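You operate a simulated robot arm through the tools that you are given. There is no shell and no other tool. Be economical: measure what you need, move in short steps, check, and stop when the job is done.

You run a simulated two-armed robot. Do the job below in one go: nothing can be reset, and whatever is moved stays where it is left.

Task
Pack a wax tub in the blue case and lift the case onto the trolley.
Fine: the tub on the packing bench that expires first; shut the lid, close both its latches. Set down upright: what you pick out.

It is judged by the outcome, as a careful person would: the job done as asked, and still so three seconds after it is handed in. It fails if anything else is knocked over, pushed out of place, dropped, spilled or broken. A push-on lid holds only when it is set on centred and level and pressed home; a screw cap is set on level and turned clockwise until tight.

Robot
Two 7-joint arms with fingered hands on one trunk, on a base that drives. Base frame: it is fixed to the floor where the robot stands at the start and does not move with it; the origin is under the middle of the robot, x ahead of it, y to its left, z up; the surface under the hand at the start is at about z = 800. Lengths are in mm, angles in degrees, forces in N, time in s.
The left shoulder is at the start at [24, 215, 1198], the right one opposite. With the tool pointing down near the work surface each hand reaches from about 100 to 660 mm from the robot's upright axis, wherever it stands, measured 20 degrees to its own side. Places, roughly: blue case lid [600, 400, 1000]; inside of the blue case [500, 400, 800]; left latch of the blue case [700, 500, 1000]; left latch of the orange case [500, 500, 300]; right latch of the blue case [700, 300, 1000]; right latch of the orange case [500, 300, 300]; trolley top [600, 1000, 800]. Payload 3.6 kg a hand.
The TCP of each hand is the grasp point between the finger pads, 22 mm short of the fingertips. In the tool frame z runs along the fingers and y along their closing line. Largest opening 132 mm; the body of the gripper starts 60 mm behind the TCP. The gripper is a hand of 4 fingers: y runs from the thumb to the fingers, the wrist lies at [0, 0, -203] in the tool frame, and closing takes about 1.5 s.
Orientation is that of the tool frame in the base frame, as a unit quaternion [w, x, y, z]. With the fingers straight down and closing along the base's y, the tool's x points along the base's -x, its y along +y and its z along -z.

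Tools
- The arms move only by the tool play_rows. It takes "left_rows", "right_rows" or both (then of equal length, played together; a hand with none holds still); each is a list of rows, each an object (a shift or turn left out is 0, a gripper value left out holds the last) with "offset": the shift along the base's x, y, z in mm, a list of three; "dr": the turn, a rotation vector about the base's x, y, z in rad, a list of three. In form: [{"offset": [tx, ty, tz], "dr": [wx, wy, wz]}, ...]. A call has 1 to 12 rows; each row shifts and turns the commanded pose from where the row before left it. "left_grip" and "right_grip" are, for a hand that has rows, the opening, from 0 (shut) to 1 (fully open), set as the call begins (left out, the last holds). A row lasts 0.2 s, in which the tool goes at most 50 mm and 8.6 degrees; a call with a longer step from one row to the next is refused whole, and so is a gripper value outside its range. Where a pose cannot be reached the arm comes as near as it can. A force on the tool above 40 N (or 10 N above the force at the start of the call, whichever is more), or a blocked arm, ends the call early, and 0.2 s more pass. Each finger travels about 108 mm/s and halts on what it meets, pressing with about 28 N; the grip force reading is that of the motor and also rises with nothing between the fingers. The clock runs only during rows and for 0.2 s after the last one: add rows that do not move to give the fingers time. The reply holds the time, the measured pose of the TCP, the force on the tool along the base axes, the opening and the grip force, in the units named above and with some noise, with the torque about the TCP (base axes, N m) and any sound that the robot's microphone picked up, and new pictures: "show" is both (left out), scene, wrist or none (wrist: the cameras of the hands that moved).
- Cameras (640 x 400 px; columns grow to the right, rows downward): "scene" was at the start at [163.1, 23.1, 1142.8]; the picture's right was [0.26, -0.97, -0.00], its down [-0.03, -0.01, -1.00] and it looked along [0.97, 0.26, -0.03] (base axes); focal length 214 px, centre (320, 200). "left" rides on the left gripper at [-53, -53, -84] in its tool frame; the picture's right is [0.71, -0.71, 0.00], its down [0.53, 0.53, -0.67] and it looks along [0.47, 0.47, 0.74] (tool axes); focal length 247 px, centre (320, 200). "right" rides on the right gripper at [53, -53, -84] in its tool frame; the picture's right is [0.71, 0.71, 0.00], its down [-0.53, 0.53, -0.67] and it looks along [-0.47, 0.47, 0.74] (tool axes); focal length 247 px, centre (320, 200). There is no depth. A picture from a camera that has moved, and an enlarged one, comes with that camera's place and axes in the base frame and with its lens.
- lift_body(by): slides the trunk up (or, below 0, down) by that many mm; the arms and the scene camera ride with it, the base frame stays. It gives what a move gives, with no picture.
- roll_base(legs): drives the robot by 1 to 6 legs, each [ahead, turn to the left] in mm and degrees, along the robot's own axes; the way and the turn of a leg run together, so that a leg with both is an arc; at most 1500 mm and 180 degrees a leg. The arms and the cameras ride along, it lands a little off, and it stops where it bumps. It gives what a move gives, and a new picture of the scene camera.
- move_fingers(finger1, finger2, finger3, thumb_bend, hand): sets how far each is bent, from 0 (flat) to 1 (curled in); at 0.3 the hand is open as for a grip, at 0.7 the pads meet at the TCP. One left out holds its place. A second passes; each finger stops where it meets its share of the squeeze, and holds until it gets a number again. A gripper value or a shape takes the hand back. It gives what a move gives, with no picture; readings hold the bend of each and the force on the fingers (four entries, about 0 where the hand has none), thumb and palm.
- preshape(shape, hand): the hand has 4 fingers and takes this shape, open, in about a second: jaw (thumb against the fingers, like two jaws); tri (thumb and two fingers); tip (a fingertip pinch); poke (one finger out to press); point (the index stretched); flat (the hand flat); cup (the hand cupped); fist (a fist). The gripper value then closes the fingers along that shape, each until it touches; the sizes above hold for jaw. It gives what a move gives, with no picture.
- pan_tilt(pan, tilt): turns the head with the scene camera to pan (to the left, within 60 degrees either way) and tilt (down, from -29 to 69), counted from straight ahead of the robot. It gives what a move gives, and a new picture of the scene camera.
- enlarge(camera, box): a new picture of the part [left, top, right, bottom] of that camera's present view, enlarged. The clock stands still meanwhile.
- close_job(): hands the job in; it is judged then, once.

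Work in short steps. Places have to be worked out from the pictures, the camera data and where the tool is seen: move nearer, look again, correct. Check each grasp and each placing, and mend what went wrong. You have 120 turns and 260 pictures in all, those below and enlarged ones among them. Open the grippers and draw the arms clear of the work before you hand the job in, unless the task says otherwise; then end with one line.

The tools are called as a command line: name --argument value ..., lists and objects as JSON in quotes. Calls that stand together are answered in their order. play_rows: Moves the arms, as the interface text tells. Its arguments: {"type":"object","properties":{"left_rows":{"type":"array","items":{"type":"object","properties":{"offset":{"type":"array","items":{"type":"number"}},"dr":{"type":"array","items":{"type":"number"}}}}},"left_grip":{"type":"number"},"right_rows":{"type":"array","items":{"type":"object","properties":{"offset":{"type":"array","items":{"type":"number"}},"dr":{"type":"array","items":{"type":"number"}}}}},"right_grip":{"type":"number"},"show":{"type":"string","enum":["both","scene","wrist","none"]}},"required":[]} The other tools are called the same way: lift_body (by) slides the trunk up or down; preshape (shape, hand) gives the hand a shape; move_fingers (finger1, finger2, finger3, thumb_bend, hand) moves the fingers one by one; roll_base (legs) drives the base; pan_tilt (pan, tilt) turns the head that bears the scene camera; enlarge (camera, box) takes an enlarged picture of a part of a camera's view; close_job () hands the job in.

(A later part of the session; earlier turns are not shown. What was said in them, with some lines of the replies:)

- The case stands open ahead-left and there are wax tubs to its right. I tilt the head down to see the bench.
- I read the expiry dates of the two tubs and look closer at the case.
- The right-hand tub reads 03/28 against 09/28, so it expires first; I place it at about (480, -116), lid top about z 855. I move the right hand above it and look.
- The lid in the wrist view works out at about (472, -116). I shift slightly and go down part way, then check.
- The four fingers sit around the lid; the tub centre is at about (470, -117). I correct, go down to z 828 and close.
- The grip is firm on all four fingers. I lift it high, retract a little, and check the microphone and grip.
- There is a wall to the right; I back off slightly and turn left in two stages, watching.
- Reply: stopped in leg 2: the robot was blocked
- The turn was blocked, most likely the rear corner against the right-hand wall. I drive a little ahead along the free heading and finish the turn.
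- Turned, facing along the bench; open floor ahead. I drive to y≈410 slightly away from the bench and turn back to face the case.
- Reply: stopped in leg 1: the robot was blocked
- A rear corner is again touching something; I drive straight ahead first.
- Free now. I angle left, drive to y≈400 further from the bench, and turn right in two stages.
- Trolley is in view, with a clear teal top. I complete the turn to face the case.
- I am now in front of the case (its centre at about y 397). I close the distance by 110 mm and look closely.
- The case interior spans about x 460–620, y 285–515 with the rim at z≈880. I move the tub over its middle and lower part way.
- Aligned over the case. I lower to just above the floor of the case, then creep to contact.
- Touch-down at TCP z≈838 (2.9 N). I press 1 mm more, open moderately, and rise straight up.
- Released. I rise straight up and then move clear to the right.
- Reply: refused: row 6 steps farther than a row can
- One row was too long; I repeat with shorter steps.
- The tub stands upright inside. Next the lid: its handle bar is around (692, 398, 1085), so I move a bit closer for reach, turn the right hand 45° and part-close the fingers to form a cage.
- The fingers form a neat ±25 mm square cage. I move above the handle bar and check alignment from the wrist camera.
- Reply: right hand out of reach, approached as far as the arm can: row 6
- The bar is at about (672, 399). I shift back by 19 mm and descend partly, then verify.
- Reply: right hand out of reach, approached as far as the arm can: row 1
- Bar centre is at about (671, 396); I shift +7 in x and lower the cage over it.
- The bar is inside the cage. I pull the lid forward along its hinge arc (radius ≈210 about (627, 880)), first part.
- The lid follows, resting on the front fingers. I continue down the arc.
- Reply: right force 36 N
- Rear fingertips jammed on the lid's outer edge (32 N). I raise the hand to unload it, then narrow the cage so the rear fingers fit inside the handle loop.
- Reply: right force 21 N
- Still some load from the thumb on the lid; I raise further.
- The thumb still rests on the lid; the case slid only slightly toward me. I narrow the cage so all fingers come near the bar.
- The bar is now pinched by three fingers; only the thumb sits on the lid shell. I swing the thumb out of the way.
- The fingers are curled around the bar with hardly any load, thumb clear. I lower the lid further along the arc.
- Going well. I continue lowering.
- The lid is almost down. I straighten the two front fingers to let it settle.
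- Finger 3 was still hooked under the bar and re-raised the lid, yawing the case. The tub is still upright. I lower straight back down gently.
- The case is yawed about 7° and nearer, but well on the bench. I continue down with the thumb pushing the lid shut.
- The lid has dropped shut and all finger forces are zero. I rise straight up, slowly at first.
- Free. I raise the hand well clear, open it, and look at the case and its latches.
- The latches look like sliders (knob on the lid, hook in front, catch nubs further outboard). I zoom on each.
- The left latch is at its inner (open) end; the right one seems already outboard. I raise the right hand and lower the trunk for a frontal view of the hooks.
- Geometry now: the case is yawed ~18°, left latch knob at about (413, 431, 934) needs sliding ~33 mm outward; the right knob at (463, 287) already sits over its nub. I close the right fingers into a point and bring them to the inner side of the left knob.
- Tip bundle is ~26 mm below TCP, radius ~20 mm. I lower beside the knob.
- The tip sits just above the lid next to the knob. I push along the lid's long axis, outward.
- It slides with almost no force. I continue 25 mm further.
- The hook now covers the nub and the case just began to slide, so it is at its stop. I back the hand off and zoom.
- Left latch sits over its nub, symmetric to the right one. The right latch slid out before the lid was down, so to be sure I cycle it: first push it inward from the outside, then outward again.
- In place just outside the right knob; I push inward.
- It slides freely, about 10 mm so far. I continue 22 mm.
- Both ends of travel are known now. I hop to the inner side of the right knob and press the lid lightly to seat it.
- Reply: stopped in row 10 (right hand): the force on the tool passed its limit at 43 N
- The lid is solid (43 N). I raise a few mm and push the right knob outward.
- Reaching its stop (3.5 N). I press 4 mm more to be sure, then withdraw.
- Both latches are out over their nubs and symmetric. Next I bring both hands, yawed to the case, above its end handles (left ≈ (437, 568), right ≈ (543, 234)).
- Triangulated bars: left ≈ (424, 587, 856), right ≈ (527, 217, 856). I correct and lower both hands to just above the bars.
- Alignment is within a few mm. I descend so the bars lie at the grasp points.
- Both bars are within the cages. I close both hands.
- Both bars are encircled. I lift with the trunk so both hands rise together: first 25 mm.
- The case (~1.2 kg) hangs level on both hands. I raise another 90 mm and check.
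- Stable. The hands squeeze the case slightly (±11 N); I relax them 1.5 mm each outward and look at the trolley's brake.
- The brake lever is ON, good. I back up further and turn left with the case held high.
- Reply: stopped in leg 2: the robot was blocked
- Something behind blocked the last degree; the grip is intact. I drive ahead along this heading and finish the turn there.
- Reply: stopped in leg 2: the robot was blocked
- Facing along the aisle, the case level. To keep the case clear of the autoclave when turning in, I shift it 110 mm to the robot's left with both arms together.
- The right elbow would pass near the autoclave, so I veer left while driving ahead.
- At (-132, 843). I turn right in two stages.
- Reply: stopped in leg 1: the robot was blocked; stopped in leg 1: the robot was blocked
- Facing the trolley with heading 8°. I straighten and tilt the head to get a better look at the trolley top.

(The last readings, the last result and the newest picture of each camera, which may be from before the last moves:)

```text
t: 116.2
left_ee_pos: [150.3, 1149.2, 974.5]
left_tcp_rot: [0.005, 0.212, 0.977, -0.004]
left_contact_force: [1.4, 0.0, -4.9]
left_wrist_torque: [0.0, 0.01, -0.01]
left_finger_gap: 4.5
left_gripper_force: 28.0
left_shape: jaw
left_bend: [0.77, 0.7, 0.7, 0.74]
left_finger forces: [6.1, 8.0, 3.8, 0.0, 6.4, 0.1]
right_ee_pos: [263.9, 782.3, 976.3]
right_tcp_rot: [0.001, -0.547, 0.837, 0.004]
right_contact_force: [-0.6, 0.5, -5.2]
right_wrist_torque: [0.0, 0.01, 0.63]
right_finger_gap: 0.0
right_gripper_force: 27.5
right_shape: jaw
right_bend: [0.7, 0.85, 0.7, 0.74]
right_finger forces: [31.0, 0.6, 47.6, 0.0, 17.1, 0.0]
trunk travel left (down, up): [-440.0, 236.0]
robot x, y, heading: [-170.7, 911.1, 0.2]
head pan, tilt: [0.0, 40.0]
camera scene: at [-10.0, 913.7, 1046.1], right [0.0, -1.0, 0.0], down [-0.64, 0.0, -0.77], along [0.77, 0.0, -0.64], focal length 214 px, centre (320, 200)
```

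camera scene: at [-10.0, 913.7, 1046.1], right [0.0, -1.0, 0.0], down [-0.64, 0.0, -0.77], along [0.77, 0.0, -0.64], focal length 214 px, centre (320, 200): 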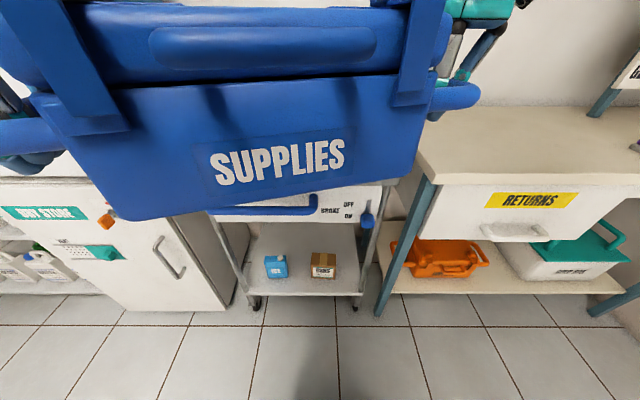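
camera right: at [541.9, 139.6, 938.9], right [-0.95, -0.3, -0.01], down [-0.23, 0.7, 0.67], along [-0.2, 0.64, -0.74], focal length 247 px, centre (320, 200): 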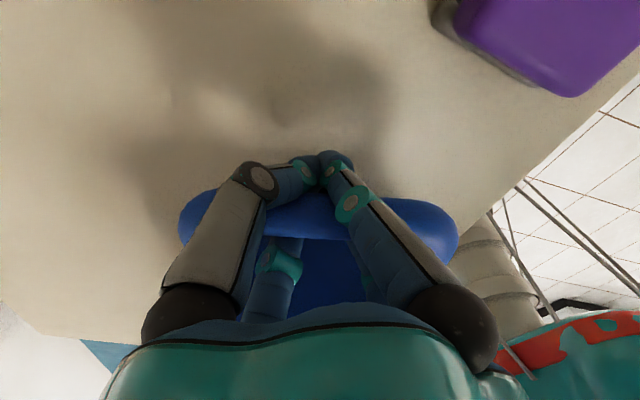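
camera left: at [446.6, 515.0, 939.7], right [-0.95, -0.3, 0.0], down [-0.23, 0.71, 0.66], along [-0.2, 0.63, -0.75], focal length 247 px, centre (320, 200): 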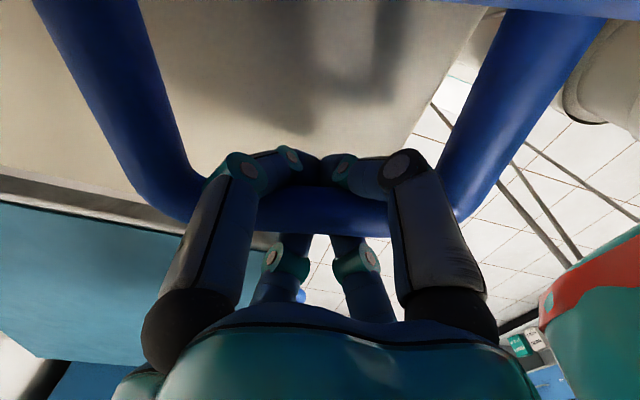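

The odometry seems to have drifted a few cm, so I judge relative to what I see. I look left to check the clearance to the autoclave and the trolley's left edge.

pan_tilt --pan 45 --tilt 35

pan_tilt --pan -40 --tilt 35

```text
t: 117.3
left_ee_pos: [149.9, 1148.8, 974.9]
left_tcp_rot: [0.005, 0.211, 0.978, -0.004]
left_contact_force: [1.4, 0.3, -5.6]
left_wrist_torque: [-0.02, 0.02, -0.03]
left_finger_gap: 4.7
left_gripper_force: 27.6
left_shape: jaw
left_bend: [0.77, 0.7, 0.7, 0.74]
left_finger forces: [6.1, 8.0, 3.7, 0.0, 6.4, 0.1]
right_ee_pos: [263.6, 782.6, 976.2]
right_tcp_rot: [0.001, -0.546, 0.838, 0.004]
right_contact_force: [-0.6, 0.4, -5.9]
right_wrist_torque: [-0.03, 0.0, 0.63]
right_finger_gap: 0.1
right_gripper_force: 28.0
right_shape: jaw
right_bend: [0.7, 0.85, 0.7, 0.74]
right_finger forces: [31.5, 0.5, 47.8, 0.0, 16.9, 0.0]
trunk travel left (down, up): [-440.0, 236.0]
robot x, y, heading: [-172.4, 913.3, 0.4]
head pan, tilt: [45.0, 35.0]
camera scene: at [-32.8, 975.6, 1053.6], right [0.71, -0.71, 0.0], down [-0.41, -0.41, -0.82], along [0.58, 0.58, -0.57], focal length 214 px, centre (320, 200)
```

scene: 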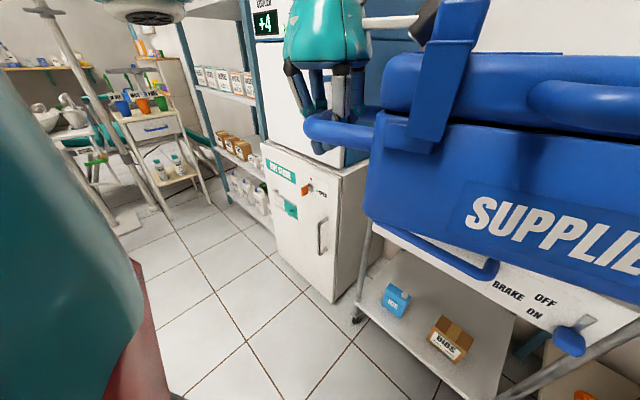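

```text
t: 118.9
left_ee_pos: [150.1, 1148.7, 975.7]
left_tcp_rot: [0.005, 0.212, 0.977, -0.004]
left_contact_force: [2.1, -0.2, -5.0]
left_wrist_torque: [0.05, 0.0, -0.06]
left_finger_gap: 4.6
left_gripper_force: 28.2
left_shape: jaw
left_bend: [0.77, 0.7, 0.7, 0.74]
left_finger forces: [6.1, 8.1, 3.7, 0.1, 6.5, 0.0]
right_ee_pos: [263.8, 781.4, 977.1]
right_tcp_rot: [0.0, -0.546, 0.837, 0.004]
right_contact_force: [-2.3, 0.6, -5.5]
right_wrist_torque: [0.01, -0.04, 0.61]
right_finger_gap: 0.0
right_gripper_force: 27.8
right_shape: jaw
right_bend: [0.7, 0.85, 0.7, 0.74]
right_finger forces: [31.4, 0.5, 47.8, 0.0, 16.9, 0.0]
trunk travel left (down, up): [-440.0, 236.0]
robot x, y, heading: [-172.4, 910.5, 0.5]
head pan, tilt: [-40.0, 35.0]
camera scene: at [-27.3, 856.9, 1053.6], right [-0.64, -0.77, 0.0], down [-0.44, 0.37, -0.82], along [0.63, -0.52, -0.57], focal length 214 px, centre (320, 200)
```

scene: 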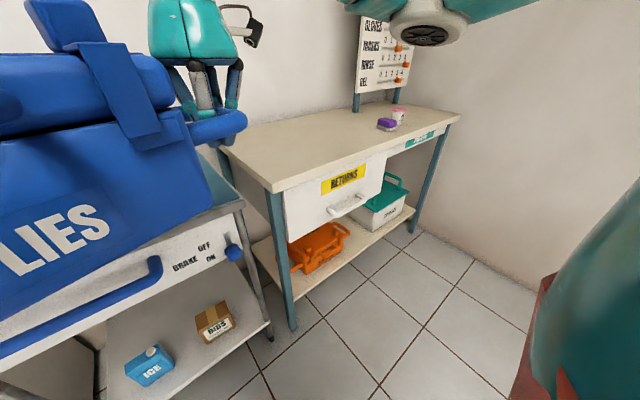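

The autoclave side is tight for the left elbow, so I keep the base back (150 mm ahead only) and reach the rest with the arms.

roll_base --legs '[[150, 0]]'

play_rows --left_rows '[{"offset": [0, -13, 0]}, {"offset": [0, -14, 0]}, {"offset": [0, -14, 0]}, {"offset": [15, 0, 0]}, {"offset": [20, 0, 0]}, {"offset": [20, 0, 0]}, {"offset": [20, 0, 0]}, {"offset": [15, 0, 0]}, {}]' --right_rows '[{"offset": [0, -13, 0]}, {"offset": [0, -14, 0]}, {"offset": [0, -14, 0]}, {"offset": [15, 0, 0]}, {"offset": [20, 0, 0]}, {"offset": [20, 0, 0]}, {"offset": [20, 0, 0]}, {"offset": [15, 0, 0]}, {}]' --show "scene"

pan_tilt --pan 45 --tilt 30

```text
t: 120.2
left_ee_pos: [302.4, 1150.1, 976.0]
left_tcp_rot: [0.004, 0.212, 0.977, -0.004]
left_contact_force: [1.6, -0.8, -5.2]
left_wrist_torque: [0.04, 0.05, -0.04]
left_finger_gap: 4.8
left_gripper_force: 27.6
left_shape: jaw
left_bend: [0.77, 0.7, 0.7, 0.74]
left_finger forces: [6.3, 7.7, 3.5, 0.0, 6.5, 0.0]
right_ee_pos: [415.9, 781.4, 975.7]
right_tcp_rot: [0.0, -0.546, 0.838, 0.005]
right_contact_force: [-1.6, -0.2, -5.4]
right_wrist_torque: [-0.02, 0.04, 0.64]
right_finger_gap: 0.0
right_gripper_force: 27.5
right_shape: jaw
right_bend: [0.7, 0.85, 0.7, 0.74]
right_finger forces: [31.2, 0.5, 47.7, 0.0, 16.7, 0.1]
trunk travel left (down, up): [-440.0, 236.0]
robot x, y, heading: [-19.5, 914.4, 0.3]
head pan, tilt: [-40.0, 35.0]
camera scene: at [124.2, 857.5, 1053.3], right [-0.64, -0.77, 0.0], down [-0.44, 0.37, -0.82], along [0.63, -0.52, -0.58], focal length 214 px, centre (320, 200)
```

scene: 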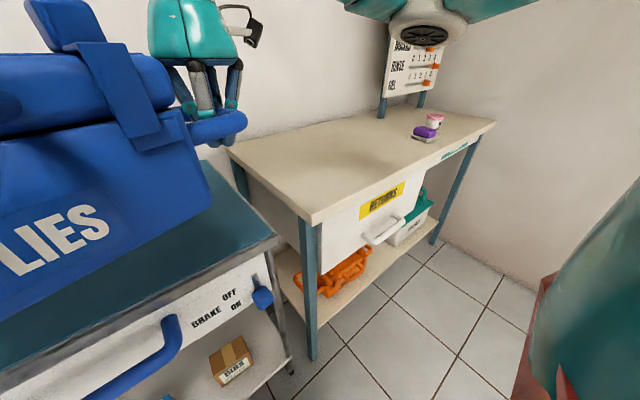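

```text
t: 122.2
left_ee_pos: [390.4, 1109.7, 975.5]
left_tcp_rot: [0.006, 0.211, 0.977, -0.004]
left_contact_force: [3.0, -2.7, -5.5]
left_wrist_torque: [0.04, 0.01, -0.06]
left_finger_gap: 4.6
left_gripper_force: 28.4
left_shape: jaw
left_bend: [0.77, 0.7, 0.7, 0.74]
left_finger forces: [7.0, 6.5, 3.0, 0.0, 6.7, 0.0]
right_ee_pos: [504.7, 740.2, 977.3]
right_tcp_rot: [0.002, -0.548, 0.837, 0.005]
right_contact_force: [-1.5, 2.5, -5.6]
right_wrist_torque: [-0.07, -0.02, 0.61]
right_finger_gap: 0.0
right_gripper_force: 28.0
right_shape: jaw
right_bend: [0.7, 0.85, 0.7, 0.74]
right_finger forces: [28.9, 0.6, 48.1, 0.0, 16.2, 0.1]
trunk travel left (down, up): [-440.0, 236.0]
robot x, y, heading: [-20.0, 912.2, 0.2]
head pan, tilt: [-40.0, 35.0]
camera scene: at [122.4, 857.4, 1053.6], right [-0.64, -0.77, 0.0], down [-0.44, 0.37, -0.82], along [0.63, -0.52, -0.57], focal length 214 px, centre (320, 200)
```

scene: 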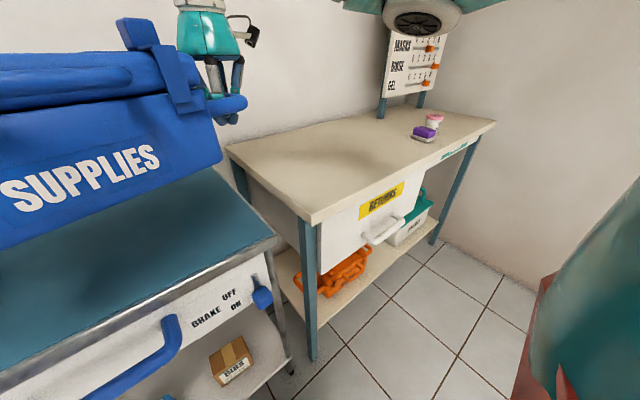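

```text
t: 123.8
left_ee_pos: [389.2, 1108.2, 976.3]
left_tcp_rot: [0.005, 0.211, 0.977, -0.005]
left_contact_force: [4.9, -10.4, -5.8]
left_wrist_torque: [0.13, 0.04, -0.09]
left_finger_gap: 4.8
left_gripper_force: 27.8
left_shape: jaw
left_bend: [0.77, 0.7, 0.7, 0.74]
left_finger forces: [9.7, 4.4, 2.0, 0.0, 8.2, 0.0]
right_ee_pos: [503.4, 740.8, 977.1]
right_tcp_rot: [0.002, -0.547, 0.837, 0.004]
right_contact_force: [-3.9, 10.4, -6.5]
right_wrist_torque: [-0.12, -0.05, 0.62]
right_finger_gap: 0.0
right_gripper_force: 27.7
right_shape: jaw
right_bend: [0.7, 0.85, 0.7, 0.74]
right_finger forces: [26.4, 0.7, 51.0, 0.1, 14.7, 0.0]
trunk travel left (down, up): [-440.0, 236.0]
robot x, y, heading: [-21.8, 918.8, 0.1]
head pan, tilt: [45.0, 30.0]
camera scene: at [118.8, 977.9, 1061.3], right [0.71, -0.7, 0.0], down [-0.35, -0.35, -0.87], along [0.61, 0.61, -0.5], focal length 214 px, centre (320, 200)
```

scene: 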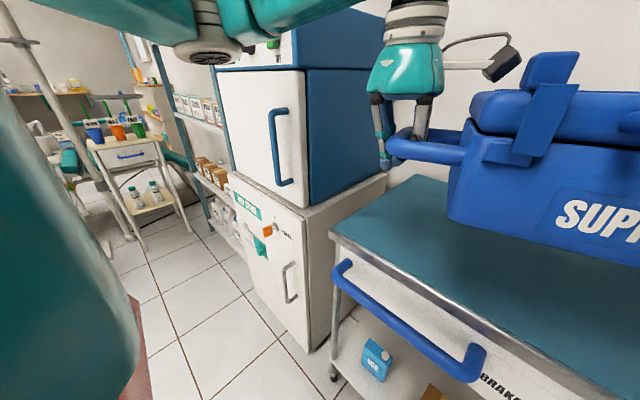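

Trolley top spans about x 370–760, y 749–1200 in this frame; case centre is at (447, 925). I reach 75 mm further ahead.

play_rows --left_rows '[{"offset": [10, 3, 0]}, {"offset": [15, 3, 0]}, {"offset": [15, 3, 0]}, {"offset": [15, 2, 0]}, {"offset": [12, 0, 0]}, {"offset": [8, 0, 0]}, {}]' --right_rows '[{"offset": [10, 2, 0]}, {"offset": [15, 2, 0]}, {"offset": [15, 2, 0]}, {"offset": [15, 2, 0]}, {"offset": [12, 0, 0]}, {"offset": [8, 0, 0]}, {}]' --show "scene"

pan_tilt --pan 0 --tilt 40

```text
t: 125.4
left_ee_pos: [464.6, 1117.9, 975.9]
left_tcp_rot: [0.007, 0.212, 0.977, -0.005]
left_contact_force: [6.8, -16.9, -6.1]
left_wrist_torque: [0.26, 0.07, -0.14]
left_finger_gap: 5.0
left_gripper_force: 28.3
left_shape: jaw
left_bend: [0.77, 0.7, 0.7, 0.74]
left_finger forces: [12.5, 3.0, 1.1, 0.0, 9.7, 0.0]
right_ee_pos: [579.4, 751.2, 977.5]
right_tcp_rot: [0.001, -0.546, 0.838, 0.006]
right_contact_force: [-5.9, 17.3, -5.6]
right_wrist_torque: [-0.13, -0.08, 0.68]
right_finger_gap: 0.0
right_gripper_force: 28.1
right_shape: jaw
right_bend: [0.7, 0.85, 0.7, 0.73]
right_finger forces: [23.6, 0.7, 53.4, 0.1, 13.4, 0.0]
trunk travel left (down, up): [-440.0, 236.0]
robot x, y, heading: [-21.4, 912.8, 0.1]
head pan, tilt: [45.0, 30.0]
camera scene: at [118.8, 977.9, 1061.3], right [0.71, -0.7, 0.0], down [-0.35, -0.35, -0.87], along [0.61, 0.61, -0.5], focal length 214 px, centre (320, 200)
```

scene: 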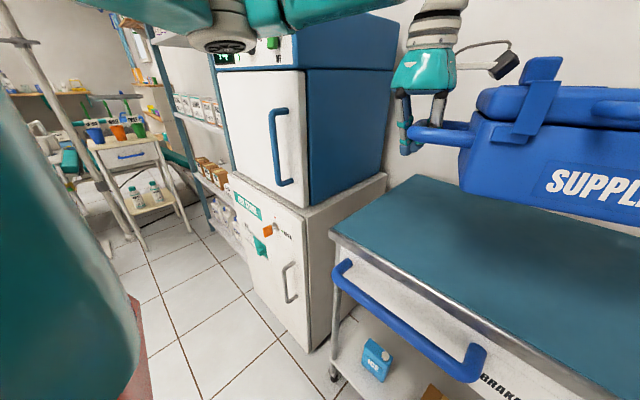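

```text
t: 126.5
left_ee_pos: [464.3, 1119.2, 975.4]
left_tcp_rot: [0.006, 0.211, 0.977, -0.005]
left_contact_force: [7.0, -17.1, -4.9]
left_wrist_torque: [0.25, 0.1, -0.15]
left_finger_gap: 4.7
left_gripper_force: 27.7
left_shape: jaw
left_bend: [0.77, 0.7, 0.7, 0.74]
left_finger forces: [12.1, 3.1, 1.2, 0.0, 9.6, 0.0]
right_ee_pos: [579.2, 749.7, 976.0]
right_tcp_rot: [0.002, -0.547, 0.837, 0.005]
right_contact_force: [-6.9, 15.6, -5.5]
right_wrist_torque: [-0.15, -0.02, 0.66]
right_finger_gap: 0.0
right_gripper_force: 28.1
right_shape: jaw
right_bend: [0.7, 0.85, 0.7, 0.73]
right_finger forces: [24.1, 0.7, 53.3, 0.0, 13.6, 0.0]
trunk travel left (down, up): [-440.0, 236.0]
robot x, y, heading: [-24.1, 919.4, 0.1]
head pan, tilt: [0.0, 40.0]
camera scene: at [140.3, 914.2, 1045.9], right [0.0, -1.0, 0.0], down [-0.64, 0.0, -0.76], along [0.76, 0.0, -0.64], focal length 214 px, centre (320, 200)
```

scene: 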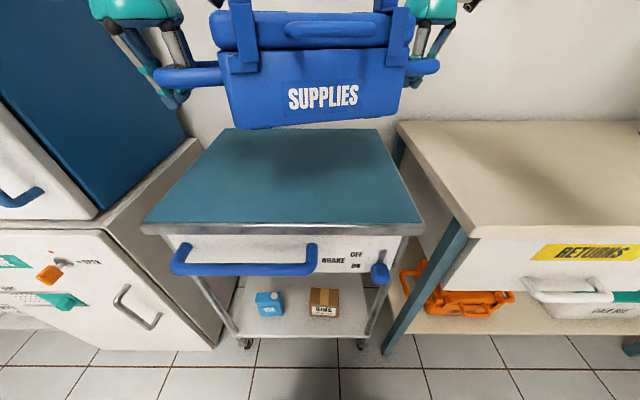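

The case fits over the top; I shift 25 mm left to centre it and ease the hand tension (left +24, right +26), then lower with the trunk.

play_rows --left_rows '[{"offset": [0, 8, 0]}, {"offset": [0, 8, 0]}, {"offset": [0, 8, 0]}, {}]' --right_rows '[{"offset": [0, 8.7, 0]}, {"offset": [0, 8.7, 0]}, {"offset": [0, 8.6, 0]}, {}]' --show "none"

lift_body --by -85

pan_tilt --pan 0 --tilt 25

```text
t: 127.5
left_ee_pos: [464.6, 1143.9, 976.9]
left_tcp_rot: [0.005, 0.211, 0.977, -0.003]
left_contact_force: [4.7, -10.9, -4.8]
left_wrist_torque: [0.15, 0.07, -0.07]
left_finger_gap: 4.7
left_gripper_force: 28.4
left_shape: jaw
left_bend: [0.77, 0.7, 0.7, 0.74]
left_finger forces: [9.9, 4.1, 1.6, 0.1, 8.0, 0.1]
right_ee_pos: [577.7, 774.2, 976.7]
right_tcp_rot: [0.001, -0.547, 0.837, 0.004]
right_contact_force: [-5.3, 11.2, -5.8]
right_wrist_torque: [-0.11, -0.03, 0.71]
right_finger_gap: 0.0
right_gripper_force: 28.2
right_shape: jaw
right_bend: [0.7, 0.85, 0.7, 0.73]
right_finger forces: [26.7, 0.5, 51.6, 0.1, 14.1, 0.0]
trunk travel left (down, up): [-440.0, 236.0]
robot x, y, heading: [-23.0, 914.2, 0.0]
head pan, tilt: [0.0, 40.0]
```

```text
t: 128.8
left_ee_pos: [465.1, 1142.7, 891.4]
left_tcp_rot: [0.006, 0.212, 0.977, -0.004]
left_contact_force: [4.7, -11.6, -5.3]
left_wrist_torque: [0.1, 0.06, -0.09]
left_finger_gap: 4.9
left_gripper_force: 28.1
left_shape: jaw
left_bend: [0.77, 0.7, 0.7, 0.74]
left_finger forces: [9.6, 4.0, 1.6, 0.0, 7.8, 0.0]
right_ee_pos: [578.4, 775.6, 892.3]
right_tcp_rot: [0.0, -0.546, 0.838, 0.003]
right_contact_force: [-5.3, 10.6, -5.3]
right_wrist_torque: [-0.08, -0.04, 0.67]
right_finger_gap: 0.0
right_gripper_force: 27.9
right_shape: jaw
right_bend: [0.7, 0.86, 0.7, 0.73]
right_finger forces: [26.4, 0.5, 50.9, 0.1, 14.3, 0.0]
trunk travel left (down, up): [-355.0, 321.0]
robot x, y, heading: [-21.6, 912.0, 0.4]
head pan, tilt: [0.0, 40.0]
```

```text
t: 129.5
left_ee_pos: [465.1, 1143.0, 891.5]
left_tcp_rot: [0.007, 0.211, 0.977, -0.004]
left_contact_force: [3.9, -9.7, -5.9]
left_wrist_torque: [0.13, 0.03, -0.11]
left_finger_gap: 4.8
left_gripper_force: 28.3
left_shape: jaw
left_bend: [0.77, 0.7, 0.7, 0.74]
left_finger forces: [9.4, 4.2, 1.7, 0.0, 7.8, 0.0]
right_ee_pos: [579.4, 775.6, 892.0]
right_tcp_rot: [0.001, -0.546, 0.838, 0.004]
right_contact_force: [-5.0, 10.2, -5.8]
right_wrist_torque: [-0.14, -0.01, 0.66]
right_finger_gap: 0.0
right_gripper_force: 28.1
right_shape: jaw
right_bend: [0.7, 0.86, 0.7, 0.73]
right_finger forces: [26.4, 0.6, 50.5, 0.0, 14.3, 0.0]
trunk travel left (down, up): [-355.0, 321.0]
robot x, y, heading: [-20.9, 913.1, 0.3]
head pan, tilt: [0.0, 25.0]
camera scene: at [148.4, 914.1, 981.7], right [0.0, -1.0, 0.0], down [-0.43, 0.0, -0.91], along [0.91, 0.0, -0.43], focal length 214 px, centre (320, 200)
```

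scene: 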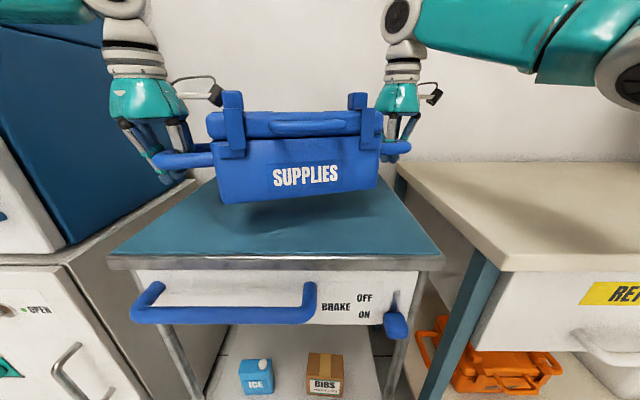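

Well over the trolley, with the case level. I lower in small steps until the load comes off the hands.

lift_body --by -30

lift_body --by -8

pan_tilt --pan 0 --tilt 28

```text
t: 130.3
left_ee_pos: [465.2, 1143.4, 861.0]
left_tcp_rot: [0.006, 0.212, 0.977, -0.004]
left_contact_force: [3.9, -9.7, -4.2]
left_wrist_torque: [0.17, 0.05, -0.09]
left_finger_gap: 5.1
left_gripper_force: 27.9
left_shape: jaw
left_bend: [0.77, 0.7, 0.7, 0.74]
left_finger forces: [9.2, 4.1, 1.7, 0.0, 7.5, 0.0]
right_ee_pos: [579.3, 775.3, 861.5]
right_tcp_rot: [0.0, -0.546, 0.837, 0.004]
right_contact_force: [-4.3, 9.4, -6.0]
right_wrist_torque: [-0.09, 0.0, 0.67]
right_finger_gap: 0.0
right_gripper_force: 28.3
right_shape: jaw
right_bend: [0.7, 0.86, 0.7, 0.73]
right_finger forces: [26.7, 0.5, 50.3, 0.0, 14.3, 0.0]
trunk travel left (down, up): [-325.0, 351.0]
robot x, y, heading: [-19.5, 914.2, 0.3]
head pan, tilt: [0.0, 25.0]
```

```text
t: 130.8
left_ee_pos: [463.9, 1143.5, 852.9]
left_tcp_rot: [0.006, 0.212, 0.977, -0.003]
left_contact_force: [4.4, -8.3, -4.5]
left_wrist_torque: [0.14, 0.06, -0.08]
left_finger_gap: 4.5
left_gripper_force: 28.1
left_shape: jaw
left_bend: [0.77, 0.7, 0.7, 0.74]
left_finger forces: [9.1, 4.2, 1.7, 0.0, 7.4, 0.1]
right_ee_pos: [577.2, 774.2, 855.1]
right_tcp_rot: [0.002, -0.546, 0.838, 0.004]
right_contact_force: [-4.2, 9.7, -6.0]
right_wrist_torque: [-0.09, -0.03, 0.64]
right_finger_gap: 0.0
right_gripper_force: 28.6
right_shape: jaw
right_bend: [0.7, 0.86, 0.7, 0.73]
right_finger forces: [26.6, 0.6, 50.1, 0.1, 14.4, 0.0]
trunk travel left (down, up): [-317.0, 359.0]
robot x, y, heading: [-20.3, 915.2, 0.2]
head pan, tilt: [0.0, 25.0]
```

```text
t: 131.5
left_ee_pos: [464.4, 1143.7, 854.4]
left_tcp_rot: [0.005, 0.212, 0.977, -0.004]
left_contact_force: [4.3, -9.4, -5.1]
left_wrist_torque: [0.17, 0.06, -0.11]
left_finger_gap: 4.8
left_gripper_force: 27.5
left_shape: jaw
left_bend: [0.77, 0.7, 0.7, 0.74]
left_finger forces: [9.2, 4.2, 1.7, 0.0, 7.6, 0.0]
right_ee_pos: [578.1, 775.0, 854.6]
right_tcp_rot: [0.002, -0.545, 0.838, 0.003]
right_contact_force: [-4.8, 10.1, -5.9]
right_wrist_torque: [-0.09, -0.04, 0.68]
right_finger_gap: 0.0
right_gripper_force: 27.9
right_shape: jaw
right_bend: [0.7, 0.86, 0.7, 0.73]
right_finger forces: [26.5, 0.5, 50.2, 0.0, 14.3, 0.1]
trunk travel left (down, up): [-317.0, 359.0]
robot x, y, heading: [-19.3, 914.4, 0.3]
head pan, tilt: [0.0, 28.0]
camera scene: at [148.2, 914.1, 937.5], right [0.0, -1.0, 0.0], down [-0.47, 0.0, -0.88], along [0.88, 0.0, -0.47], focal length 214 px, centre (320, 200)
```

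scene: 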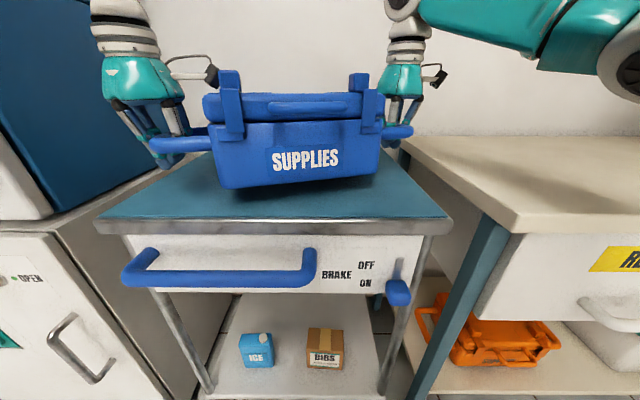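

Still hanging; the trolley top is a bit lower than the bench. I continue in 8 mm steps.

lift_body --by -8

lift_body --by -6

```text
t: 132.1
left_ee_pos: [463.6, 1142.8, 845.6]
left_tcp_rot: [0.006, 0.212, 0.977, -0.003]
left_contact_force: [4.2, -8.6, -5.5]
left_wrist_torque: [0.17, 0.02, -0.1]
left_finger_gap: 5.0
left_gripper_force: 28.0
left_shape: jaw
left_bend: [0.77, 0.7, 0.7, 0.74]
left_finger forces: [9.1, 4.3, 1.7, 0.0, 7.3, 0.0]
right_ee_pos: [576.8, 775.2, 846.7]
right_tcp_rot: [0.001, -0.545, 0.838, 0.005]
right_contact_force: [-4.4, 8.9, -5.0]
right_wrist_torque: [-0.09, -0.03, 0.66]
right_finger_gap: 0.0
right_gripper_force: 28.3
right_shape: jaw
right_bend: [0.7, 0.86, 0.7, 0.73]
right_finger forces: [26.5, 0.4, 49.9, 0.0, 14.3, 0.0]
trunk travel left (down, up): [-309.0, 367.0]
robot x, y, heading: [-21.9, 914.5, 0.3]
head pan, tilt: [0.0, 28.0]
```

```text
t: 132.6
left_ee_pos: [464.2, 1143.1, 840.0]
left_tcp_rot: [0.005, 0.209, 0.978, -0.004]
left_contact_force: [4.0, -8.6, -5.7]
left_wrist_torque: [0.13, 0.04, -0.09]
left_finger_gap: 5.0
left_gripper_force: 28.1
left_shape: jaw
left_bend: [0.77, 0.7, 0.7, 0.74]
left_finger forces: [9.0, 4.2, 1.7, 0.0, 7.4, 0.1]
right_ee_pos: [577.7, 775.7, 840.4]
right_tcp_rot: [0.001, -0.547, 0.837, 0.004]
right_contact_force: [-4.6, 9.7, -4.9]
right_wrist_torque: [-0.1, -0.01, 0.65]
right_finger_gap: 0.0
right_gripper_force: 27.8
right_shape: jaw
right_bend: [0.7, 0.86, 0.7, 0.73]
right_finger forces: [26.5, 0.6, 50.0, 0.1, 14.3, 0.1]
trunk travel left (down, up): [-303.0, 373.0]
robot x, y, heading: [-25.4, 914.3, 0.2]
head pan, tilt: [0.0, 28.0]
```

lift_body --by -6

pan_tilt --pan 0 --tilt 20

enlarge --camera "scene" --box '[90, 60, 460, 280]'

```text
t: 133.2
left_ee_pos: [466.5, 1143.5, 831.4]
left_tcp_rot: [0.005, 0.211, 0.977, -0.004]
left_contact_force: [5.2, -9.3, -5.2]
left_wrist_torque: [0.12, 0.02, -0.07]
left_finger_gap: 4.7
left_gripper_force: 27.9
left_shape: jaw
left_bend: [0.77, 0.7, 0.7, 0.74]
left_finger forces: [8.5, 3.9, 1.8, 0.1, 8.4, 0.1]
right_ee_pos: [577.9, 776.5, 834.0]
right_tcp_rot: [0.002, -0.546, 0.838, 0.004]
right_contact_force: [-4.6, 8.8, -5.3]
right_wrist_torque: [-0.1, -0.07, 0.66]
right_finger_gap: 0.0
right_gripper_force: 27.9
right_shape: jaw
right_bend: [0.7, 0.86, 0.7, 0.73]
right_finger forces: [27.1, 0.6, 49.8, 0.0, 13.5, 0.0]
trunk travel left (down, up): [-297.0, 379.0]
robot x, y, heading: [-21.4, 915.2, 0.2]
head pan, tilt: [0.0, 28.0]
```

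```text
t: 133.8
left_ee_pos: [465.2, 1142.6, 834.0]
left_tcp_rot: [0.006, 0.211, 0.977, -0.005]
left_contact_force: [5.3, -10.1, -5.3]
left_wrist_torque: [0.16, -0.02, -0.04]
left_finger_gap: 5.1
left_gripper_force: 28.4
left_shape: jaw
left_bend: [0.77, 0.7, 0.7, 0.74]
left_finger forces: [8.5, 3.9, 1.7, 0.0, 8.5, 0.1]
right_ee_pos: [579.0, 774.9, 834.4]
right_tcp_rot: [0.001, -0.546, 0.838, 0.003]
right_contact_force: [-4.8, 10.2, -4.9]
right_wrist_torque: [-0.07, -0.07, 0.66]
right_finger_gap: 0.0
right_gripper_force: 28.0
right_shape: jaw
right_bend: [0.7, 0.86, 0.7, 0.73]
right_finger forces: [26.7, 0.6, 49.6, 0.1, 13.3, 0.0]
trunk travel left (down, up): [-297.0, 379.0]
robot x, y, heading: [-22.8, 913.7, 0.1]
head pan, tilt: [0.0, 20.0]
camera scene: at [150.4, 914.1, 929.5], right [0.0, -1.0, 0.0], down [-0.34, 0.0, -0.94], along [0.94, 0.0, -0.34], focal length 214 px, centre (320, 200)
```

scene: 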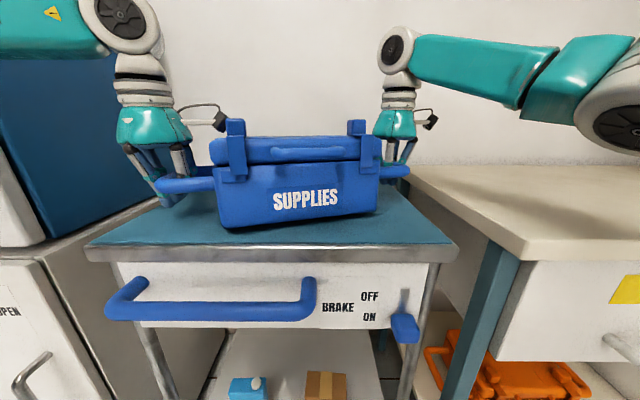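

```text
1.73 times, centred on (275, 170) of scene
camera zoom: at [150.4, 914.1, 929.5], right [0.0, -1.0, 0.0], down [-0.34, 0.0, -0.94], along [0.94, 0.0, -0.34], focal length 371 px, centre (398, 252)
```

zoom: 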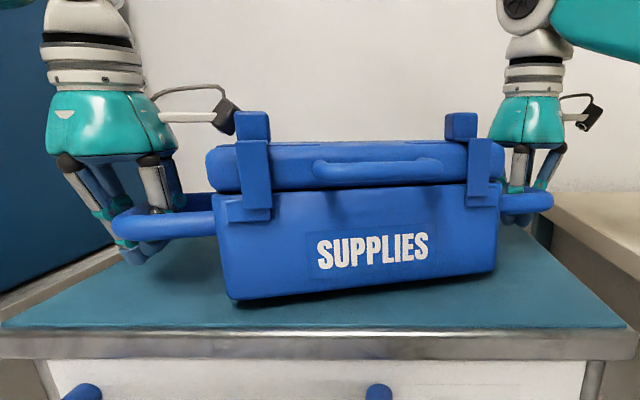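

The front edge seems to be touching first. I continue gently and watch the forces.

lift_body --by -5

lift_body --by -5

```text
t: 134.4
left_ee_pos: [464.5, 1143.0, 830.0]
left_tcp_rot: [0.006, 0.212, 0.977, -0.004]
left_contact_force: [3.5, -10.1, -2.0]
left_wrist_torque: [0.17, -0.02, -0.01]
left_finger_gap: 4.6
left_gripper_force: 28.3
left_shape: jaw
left_bend: [0.77, 0.7, 0.7, 0.74]
left_finger forces: [5.6, 2.6, 1.6, 0.0, 9.1, 0.0]
right_ee_pos: [578.5, 775.4, 831.7]
right_tcp_rot: [0.001, -0.546, 0.838, 0.003]
right_contact_force: [-8.2, 7.9, 5.5]
right_wrist_torque: [0.03, -0.27, 0.7]
right_finger_gap: 0.4
right_gripper_force: 28.5
right_shape: jaw
right_bend: [0.7, 0.86, 0.7, 0.73]
right_finger forces: [28.7, 0.6, 46.8, 0.1, 10.3, 0.1]
trunk travel left (down, up): [-292.0, 384.0]
robot x, y, heading: [-22.8, 907.8, 0.1]
head pan, tilt: [0.0, 20.0]
```

```text
t: 134.9
left_ee_pos: [464.0, 1145.0, 825.2]
left_tcp_rot: [0.007, 0.21, 0.978, -0.002]
left_contact_force: [1.4, -1.9, 2.9]
left_wrist_torque: [-0.05, -0.06, -0.03]
left_finger_gap: 5.0
left_gripper_force: 28.0
left_shape: jaw
left_bend: [0.77, 0.7, 0.7, 0.65]
left_finger forces: [2.8, 0.0, 0.0, 0.0, 0.0, 0.0]
right_ee_pos: [578.5, 774.7, 828.0]
right_tcp_rot: [0.004, -0.545, 0.839, 0.001]
right_contact_force: [0.2, -1.0, 23.6]
right_wrist_torque: [0.16, -0.16, 0.68]
right_finger_gap: 0.1
right_gripper_force: 28.1
right_shape: jaw
right_bend: [0.7, 0.86, 0.7, 0.73]
right_finger forces: [31.4, 0.2, 39.0, 0.0, 8.9, 0.0]
trunk travel left (down, up): [-287.0, 389.0]
robot x, y, heading: [-19.0, 916.0, 0.2]
head pan, tilt: [0.0, 20.0]
```

The case now bears on the trolley. I look before releasing.

enlarge --camera "scene" --box '[90, 60, 460, 280]'

enlarge --camera "left" --box '[0, 0, 640, 400]'

enlarge --camera "right" --box '[0, 0, 640, 400]'

```text
1.73 times, centred on (275, 170) of scene
camera zoom: at [148.0, 914.1, 920.0], right [0.0, -1.0, 0.0], down [-0.34, 0.0, -0.94], along [0.94, 0.0, -0.34], focal length 371 px, centre (398, 252)
```

zoom: 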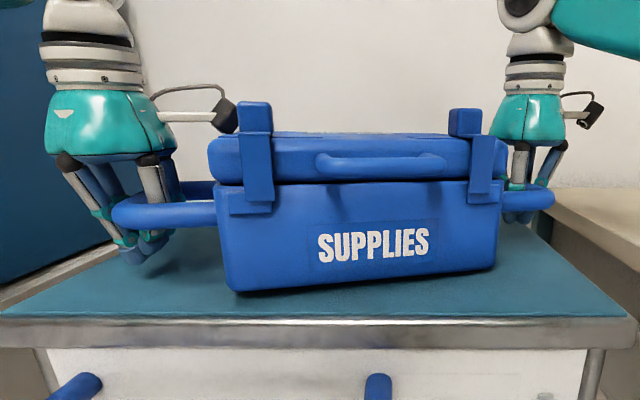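

```text
1.00 times, centred on (320, 200) of left (not enlarged: the box is as wide or as high as the picture)
camera zoom: at [488.0, 1074.8, 910.0], right [-0.94, -0.35, -0.01], down [-0.27, 0.7, 0.66], along [-0.23, 0.62, -0.75], focal length 247 px, centre (320, 200)
```

zoom: 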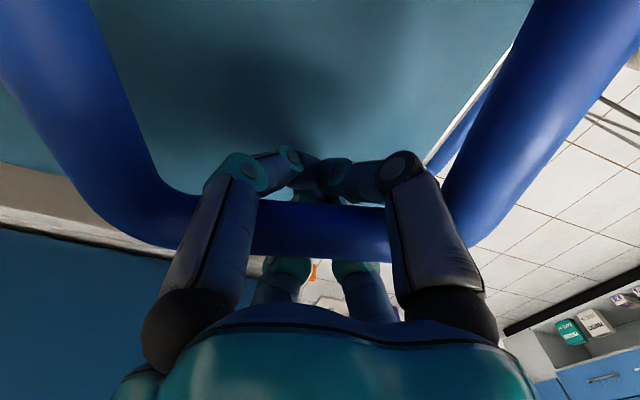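

```text
1.00 times, centred on (320, 200) of right (not enlarged: the box is as wide or as high as the picture)
camera zoom: at [603.9, 703.2, 910.7], right [-0.93, -0.36, -0.01], down [-0.27, 0.69, 0.67], along [-0.24, 0.63, -0.74], focal length 247 px, centre (320, 200)
```

zoom: 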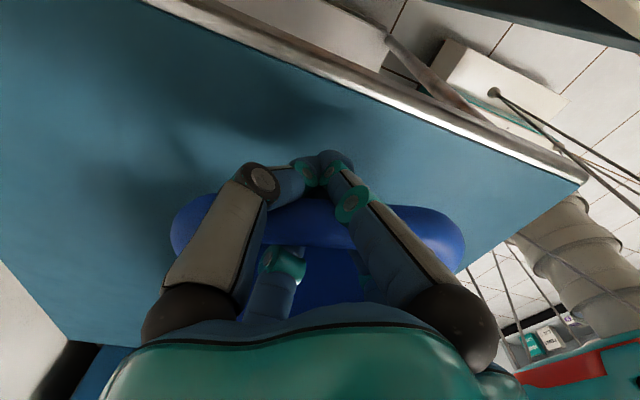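

The case rests flat within the trolley edges. I open both hands moderately.

play_rows --left_rows '[{}, {}, {}, {}, {}]' --right_rows '[{}, {}, {}, {}, {}]' --left_grip 0.5 --right_grip 0.5

```text
t: 136.1
left_ee_pos: [463.9, 1144.2, 823.0]
left_tcp_rot: [0.006, 0.211, 0.978, -0.004]
left_contact_force: [0.1, 3.4, 0.2]
left_wrist_torque: [-0.13, 0.03, 0.07]
left_finger_gap: 62.3
left_gripper_force: 0.0
left_shape: jaw
left_bend: [0.38, 0.36, 0.36, 0.7]
left_finger forces: [3.9, 0.0, 0.1, 0.0, 5.2, 0.1]
right_ee_pos: [578.4, 774.0, 822.8]
right_tcp_rot: [0.0, -0.546, 0.838, 0.004]
right_contact_force: [-2.3, -1.8, -1.0]
right_wrist_torque: [0.0, -0.03, 0.11]
right_finger_gap: 64.1
right_gripper_force: 0.1
right_shape: jaw
right_bend: [0.36, 0.37, 0.39, 0.7]
right_finger forces: [0.1, 1.7, 4.3, 0.0, 0.1, 0.1]
trunk travel left (down, up): [-287.0, 389.0]
robot x, y, heading: [-17.5, 912.4, 0.1]
head pan, tilt: [0.0, 20.0]
camera scene: at [149.7, 914.2, 919.3], right [0.0, -1.0, 0.0], down [-0.34, 0.0, -0.94], along [0.94, 0.0, -0.34], focal length 214 px, centre (320, 200)
camera right: at [604.9, 703.9, 906.5], right [-0.93, -0.36, 0.0], down [-0.27, 0.69, 0.67], along [-0.24, 0.63, -0.74], focal length 247 px, centre (320, 200)
camera left: at [489.4, 1074.3, 908.4], right [-0.94, -0.35, -0.01], down [-0.27, 0.7, 0.66], along [-0.23, 0.62, -0.75], focal length 247 px, centre (320, 200)
```

scene: 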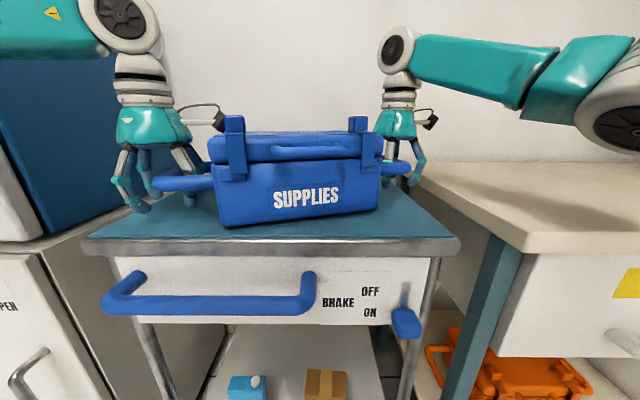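
right: 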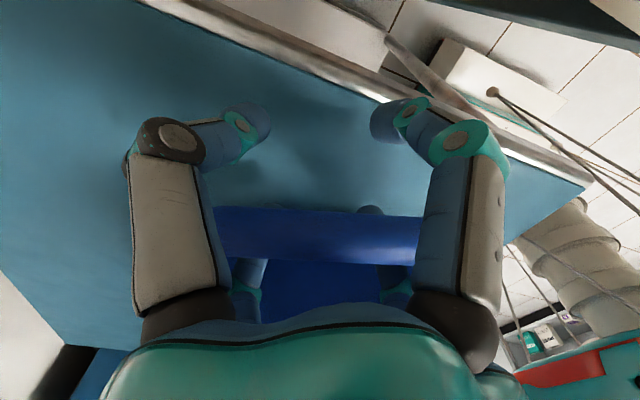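
left: 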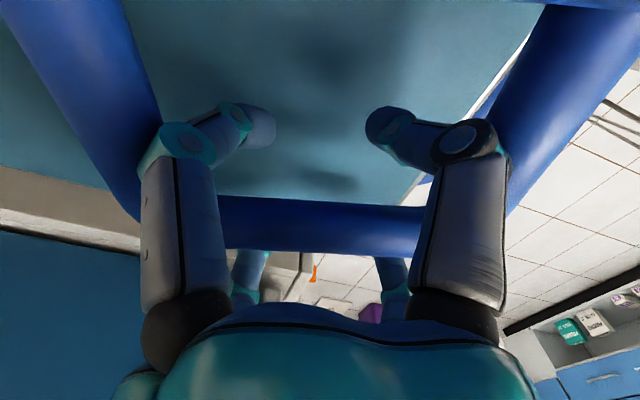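

Released with small residual touches. I raise both hands slowly and straight up.

play_rows --left_rows '[{"offset": [0, 0, 6]}, {"offset": [0, 0, 8]}, {"offset": [0, 0, 10]}, {"offset": [0, 0, 12]}, {}]' --right_rows '[{"offset": [0, 0, 6]}, {"offset": [0, 0, 8]}, {"offset": [0, 0, 10]}, {"offset": [0, 0, 12]}, {}]'

```text
t: 137.3
left_ee_pos: [465.9, 1144.9, 860.4]
left_tcp_rot: [0.006, 0.21, 0.978, -0.004]
left_contact_force: [0.4, -0.2, -0.1]
left_wrist_torque: [0.02, 0.0, 0.0]
left_finger_gap: 65.8
left_gripper_force: 0.1
left_shape: jaw
left_bend: [0.36, 0.36, 0.36, 0.7]
left_finger forces: [0.0, 0.0, 0.1, 0.0, 0.0, 0.0]
right_ee_pos: [578.9, 774.8, 860.7]
right_tcp_rot: [0.0, -0.546, 0.838, 0.004]
right_contact_force: [0.0, -0.7, -0.5]
right_wrist_torque: [-0.06, -0.01, 0.0]
right_finger_gap: 65.5
right_gripper_force: 0.1
right_shape: jaw
right_bend: [0.36, 0.36, 0.36, 0.7]
right_finger forces: [0.1, 0.0, 0.1, 0.0, 0.1, 0.1]
trunk travel left (down, up): [-287.0, 389.0]
robot x, y, heading: [-20.4, 915.2, 0.3]
head pan, tilt: [0.0, 20.0]
camera scene: at [149.9, 914.1, 919.2], right [0.0, -1.0, 0.0], down [-0.34, 0.0, -0.94], along [0.94, 0.0, -0.34], focal length 214 px, centre (320, 200)
camera right: at [604.9, 703.9, 942.8], right [-0.93, -0.36, 0.0], down [-0.27, 0.69, 0.67], along [-0.24, 0.63, -0.74], focal length 247 px, centre (320, 200)
camera left: at [489.6, 1075.1, 945.2], right [-0.94, -0.35, 0.0], down [-0.27, 0.7, 0.66], along [-0.23, 0.62, -0.75], focal length 247 px, centre (320, 200)
```

scene: 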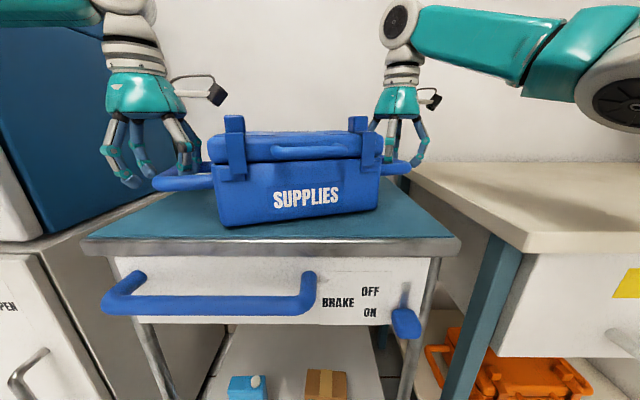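
right: 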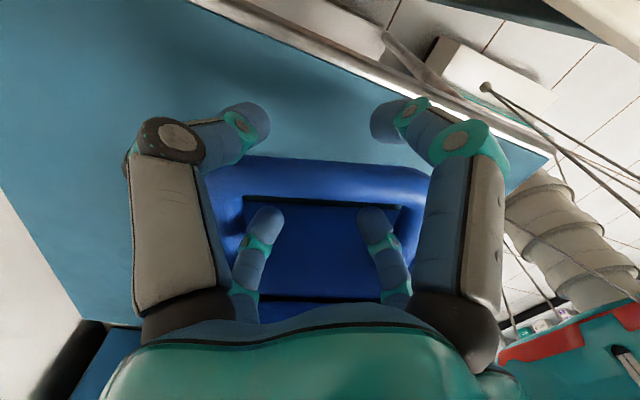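
left: 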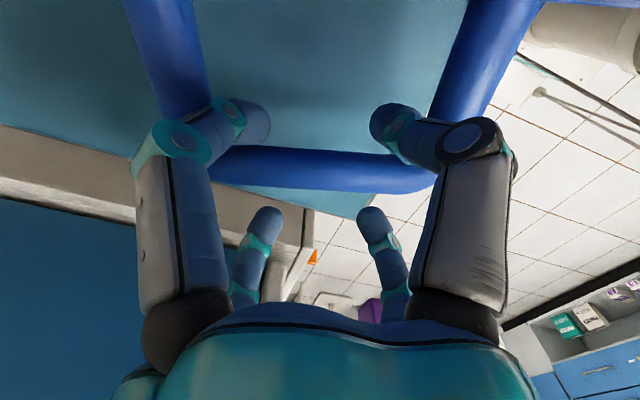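

Both hands are free of the handles. I raise them well clear and then draw back.

play_rows --left_rows '[{"offset": [0, 0, 30]}, {"offset": [0, 0, 40]}, {"offset": [0, 0, 40]}, {"offset": [0, 0, 40]}, {"offset": [-30, 0, 20]}, {"offset": [-40, 0, 0]}, {"offset": [-40, 0, 0]}, {"offset": [-40, 0, 0]}, {}]' --right_rows '[{"offset": [0, 0, 30]}, {"offset": [0, 0, 40]}, {"offset": [0, 0, 40]}, {"offset": [0, 0, 40]}, {"offset": [-30, 0, 20]}, {"offset": [-40, 0, 0]}, {"offset": [-40, 0, 0]}, {"offset": [-40, 0, 0]}, {}]' --left_grip 1.0 --right_grip 1.0 --show "none"

roll_base --legs '[[-130, 0]]'

enlarge --camera "scene" --box '[150, 120, 450, 310]'

```text
t: 139.3
left_ee_pos: [314.2, 1144.1, 1029.6]
left_tcp_rot: [0.006, 0.212, 0.977, -0.004]
left_contact_force: [0.2, 0.9, 0.5]
left_wrist_torque: [-0.03, -0.01, -0.03]
left_finger_gap: 131.7
left_gripper_force: 0.0
left_shape: jaw
left_bend: [0.3, 0.3, 0.3, 0.3]
left_finger forces: [0.0, 0.1, 0.1, 0.0, 0.0, 0.0]
right_ee_pos: [427.8, 777.8, 1029.7]
right_tcp_rot: [0.0, -0.545, 0.838, 0.003]
right_contact_force: [0.3, 0.0, -0.2]
right_wrist_torque: [-0.01, -0.01, 0.01]
right_finger_gap: 132.0
right_gripper_force: 0.0
right_shape: jaw
right_bend: [0.3, 0.3, 0.3, 0.3]
right_finger forces: [0.1, 0.0, 0.0, 0.0, 0.1, 0.0]
trunk travel left (down, up): [-287.0, 389.0]
robot x, y, heading: [-22.0, 910.4, 0.3]
head pan, tilt: [0.0, 20.0]
```

```text
t: 140.6
left_ee_pos: [183.6, 1143.0, 1030.0]
left_tcp_rot: [0.006, 0.212, 0.977, -0.005]
left_contact_force: [0.2, 0.1, -0.1]
left_wrist_torque: [-0.01, -0.02, 0.02]
left_finger_gap: 131.8
left_gripper_force: 0.1
left_shape: jaw
left_bend: [0.3, 0.3, 0.3, 0.3]
left_finger forces: [0.1, 0.0, 0.0, 0.1, 0.0, 0.1]
right_ee_pos: [296.0, 775.4, 1028.9]
right_tcp_rot: [0.001, -0.545, 0.838, 0.003]
right_contact_force: [-0.5, 0.4, 0.4]
right_wrist_torque: [0.01, -0.04, 0.03]
right_finger_gap: 132.0
right_gripper_force: 0.0
right_shape: jaw
right_bend: [0.3, 0.3, 0.3, 0.3]
right_finger forces: [0.0, 0.0, 0.0, 0.1, 0.1, 0.1]
trunk travel left (down, up): [-287.0, 389.0]
robot x, y, heading: [-151.8, 916.9, 0.2]
head pan, tilt: [0.0, 20.0]
camera scene: at [18.6, 913.4, 919.6], right [0.0, -1.0, 0.0], down [-0.34, 0.0, -0.94], along [0.94, 0.0, -0.34], focal length 214 px, centre (320, 200)
```

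scene: 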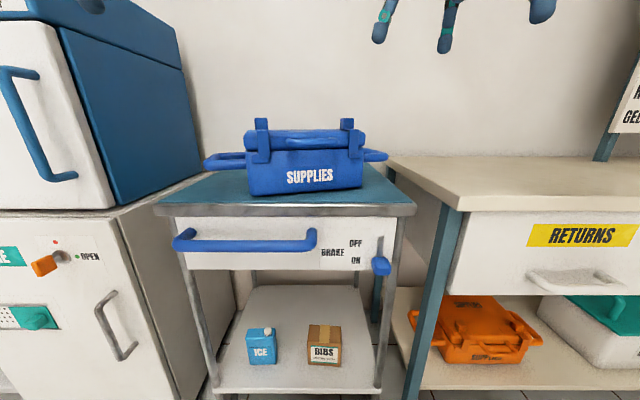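

```text
2.11 times, centred on (300, 215) of scene
camera zoom: at [18.6, 913.4, 919.6], right [0.0, -1.0, 0.0], down [-0.34, 0.0, -0.94], along [0.94, 0.0, -0.34], focal length 452 px, centre (362, 168)
```

zoom: 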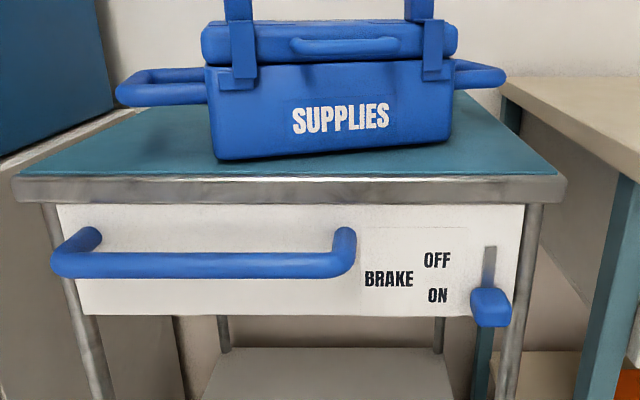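

The case stands on the trolley, closed. I take a last close look at the latches and the bench.

enlarge --camera "scene" --box '[195, 110, 395, 205]'

pan_tilt --pan -45 --tilt 15

```text
3.20 times, centred on (295, 158) of scene
camera zoom: at [18.6, 913.4, 919.6], right [0.0, -1.0, 0.0], down [-0.34, 0.0, -0.94], along [0.94, 0.0, -0.34], focal length 686 px, centre (400, 336)
```

zoom: 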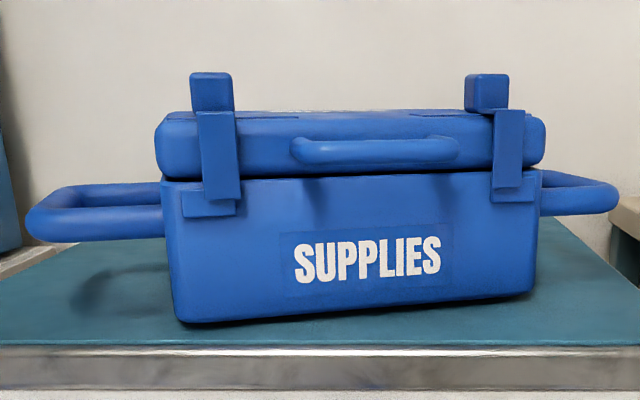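

```text
t: 141.7
left_ee_pos: [185.6, 1143.3, 1030.5]
left_tcp_rot: [0.006, 0.212, 0.977, -0.004]
left_contact_force: [0.2, -0.1, 0.2]
left_wrist_torque: [-0.01, 0.01, 0.02]
left_finger_gap: 132.0
left_gripper_force: 0.0
left_shape: jaw
left_bend: [0.3, 0.3, 0.3, 0.3]
left_finger forces: [0.0, 0.1, 0.0, 0.1, 0.1, 0.0]
right_ee_pos: [297.7, 776.2, 1030.3]
right_tcp_rot: [0.002, -0.545, 0.838, 0.005]
right_contact_force: [-0.5, 0.2, -0.8]
right_wrist_torque: [0.0, 0.0, 0.0]
right_finger_gap: 131.7
right_gripper_force: 0.1
right_shape: jaw
right_bend: [0.3, 0.3, 0.3, 0.3]
right_finger forces: [0.0, 0.1, 0.0, 0.0, 0.0, 0.1]
trunk travel left (down, up): [-287.0, 389.0]
robot x, y, heading: [-152.3, 914.9, 0.2]
head pan, tilt: [-45.0, 15.0]
camera scene: at [-7.1, 847.3, 927.5], right [-0.7, -0.71, 0.0], down [-0.18, 0.18, -0.97], along [0.69, -0.68, -0.26], focal length 214 px, centre (320, 200)
```

scene: 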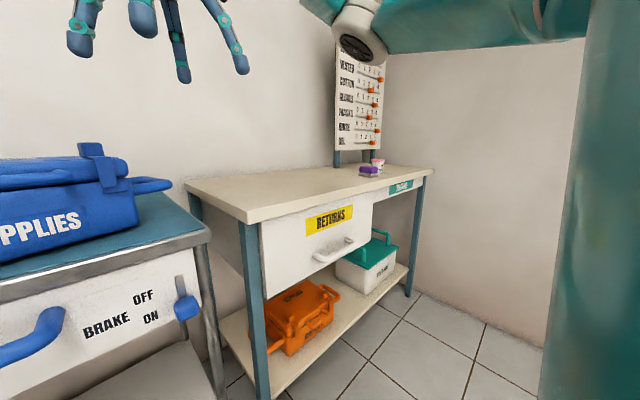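

close_job

```text
The job is handed in.
```

I packed the 03/28 wax tub upright in the blue case, shut the lid, closed both latches and set the case level on the trolley. I can't see inside the closed case, so whether the tub is still upright after the carry is unchecked.
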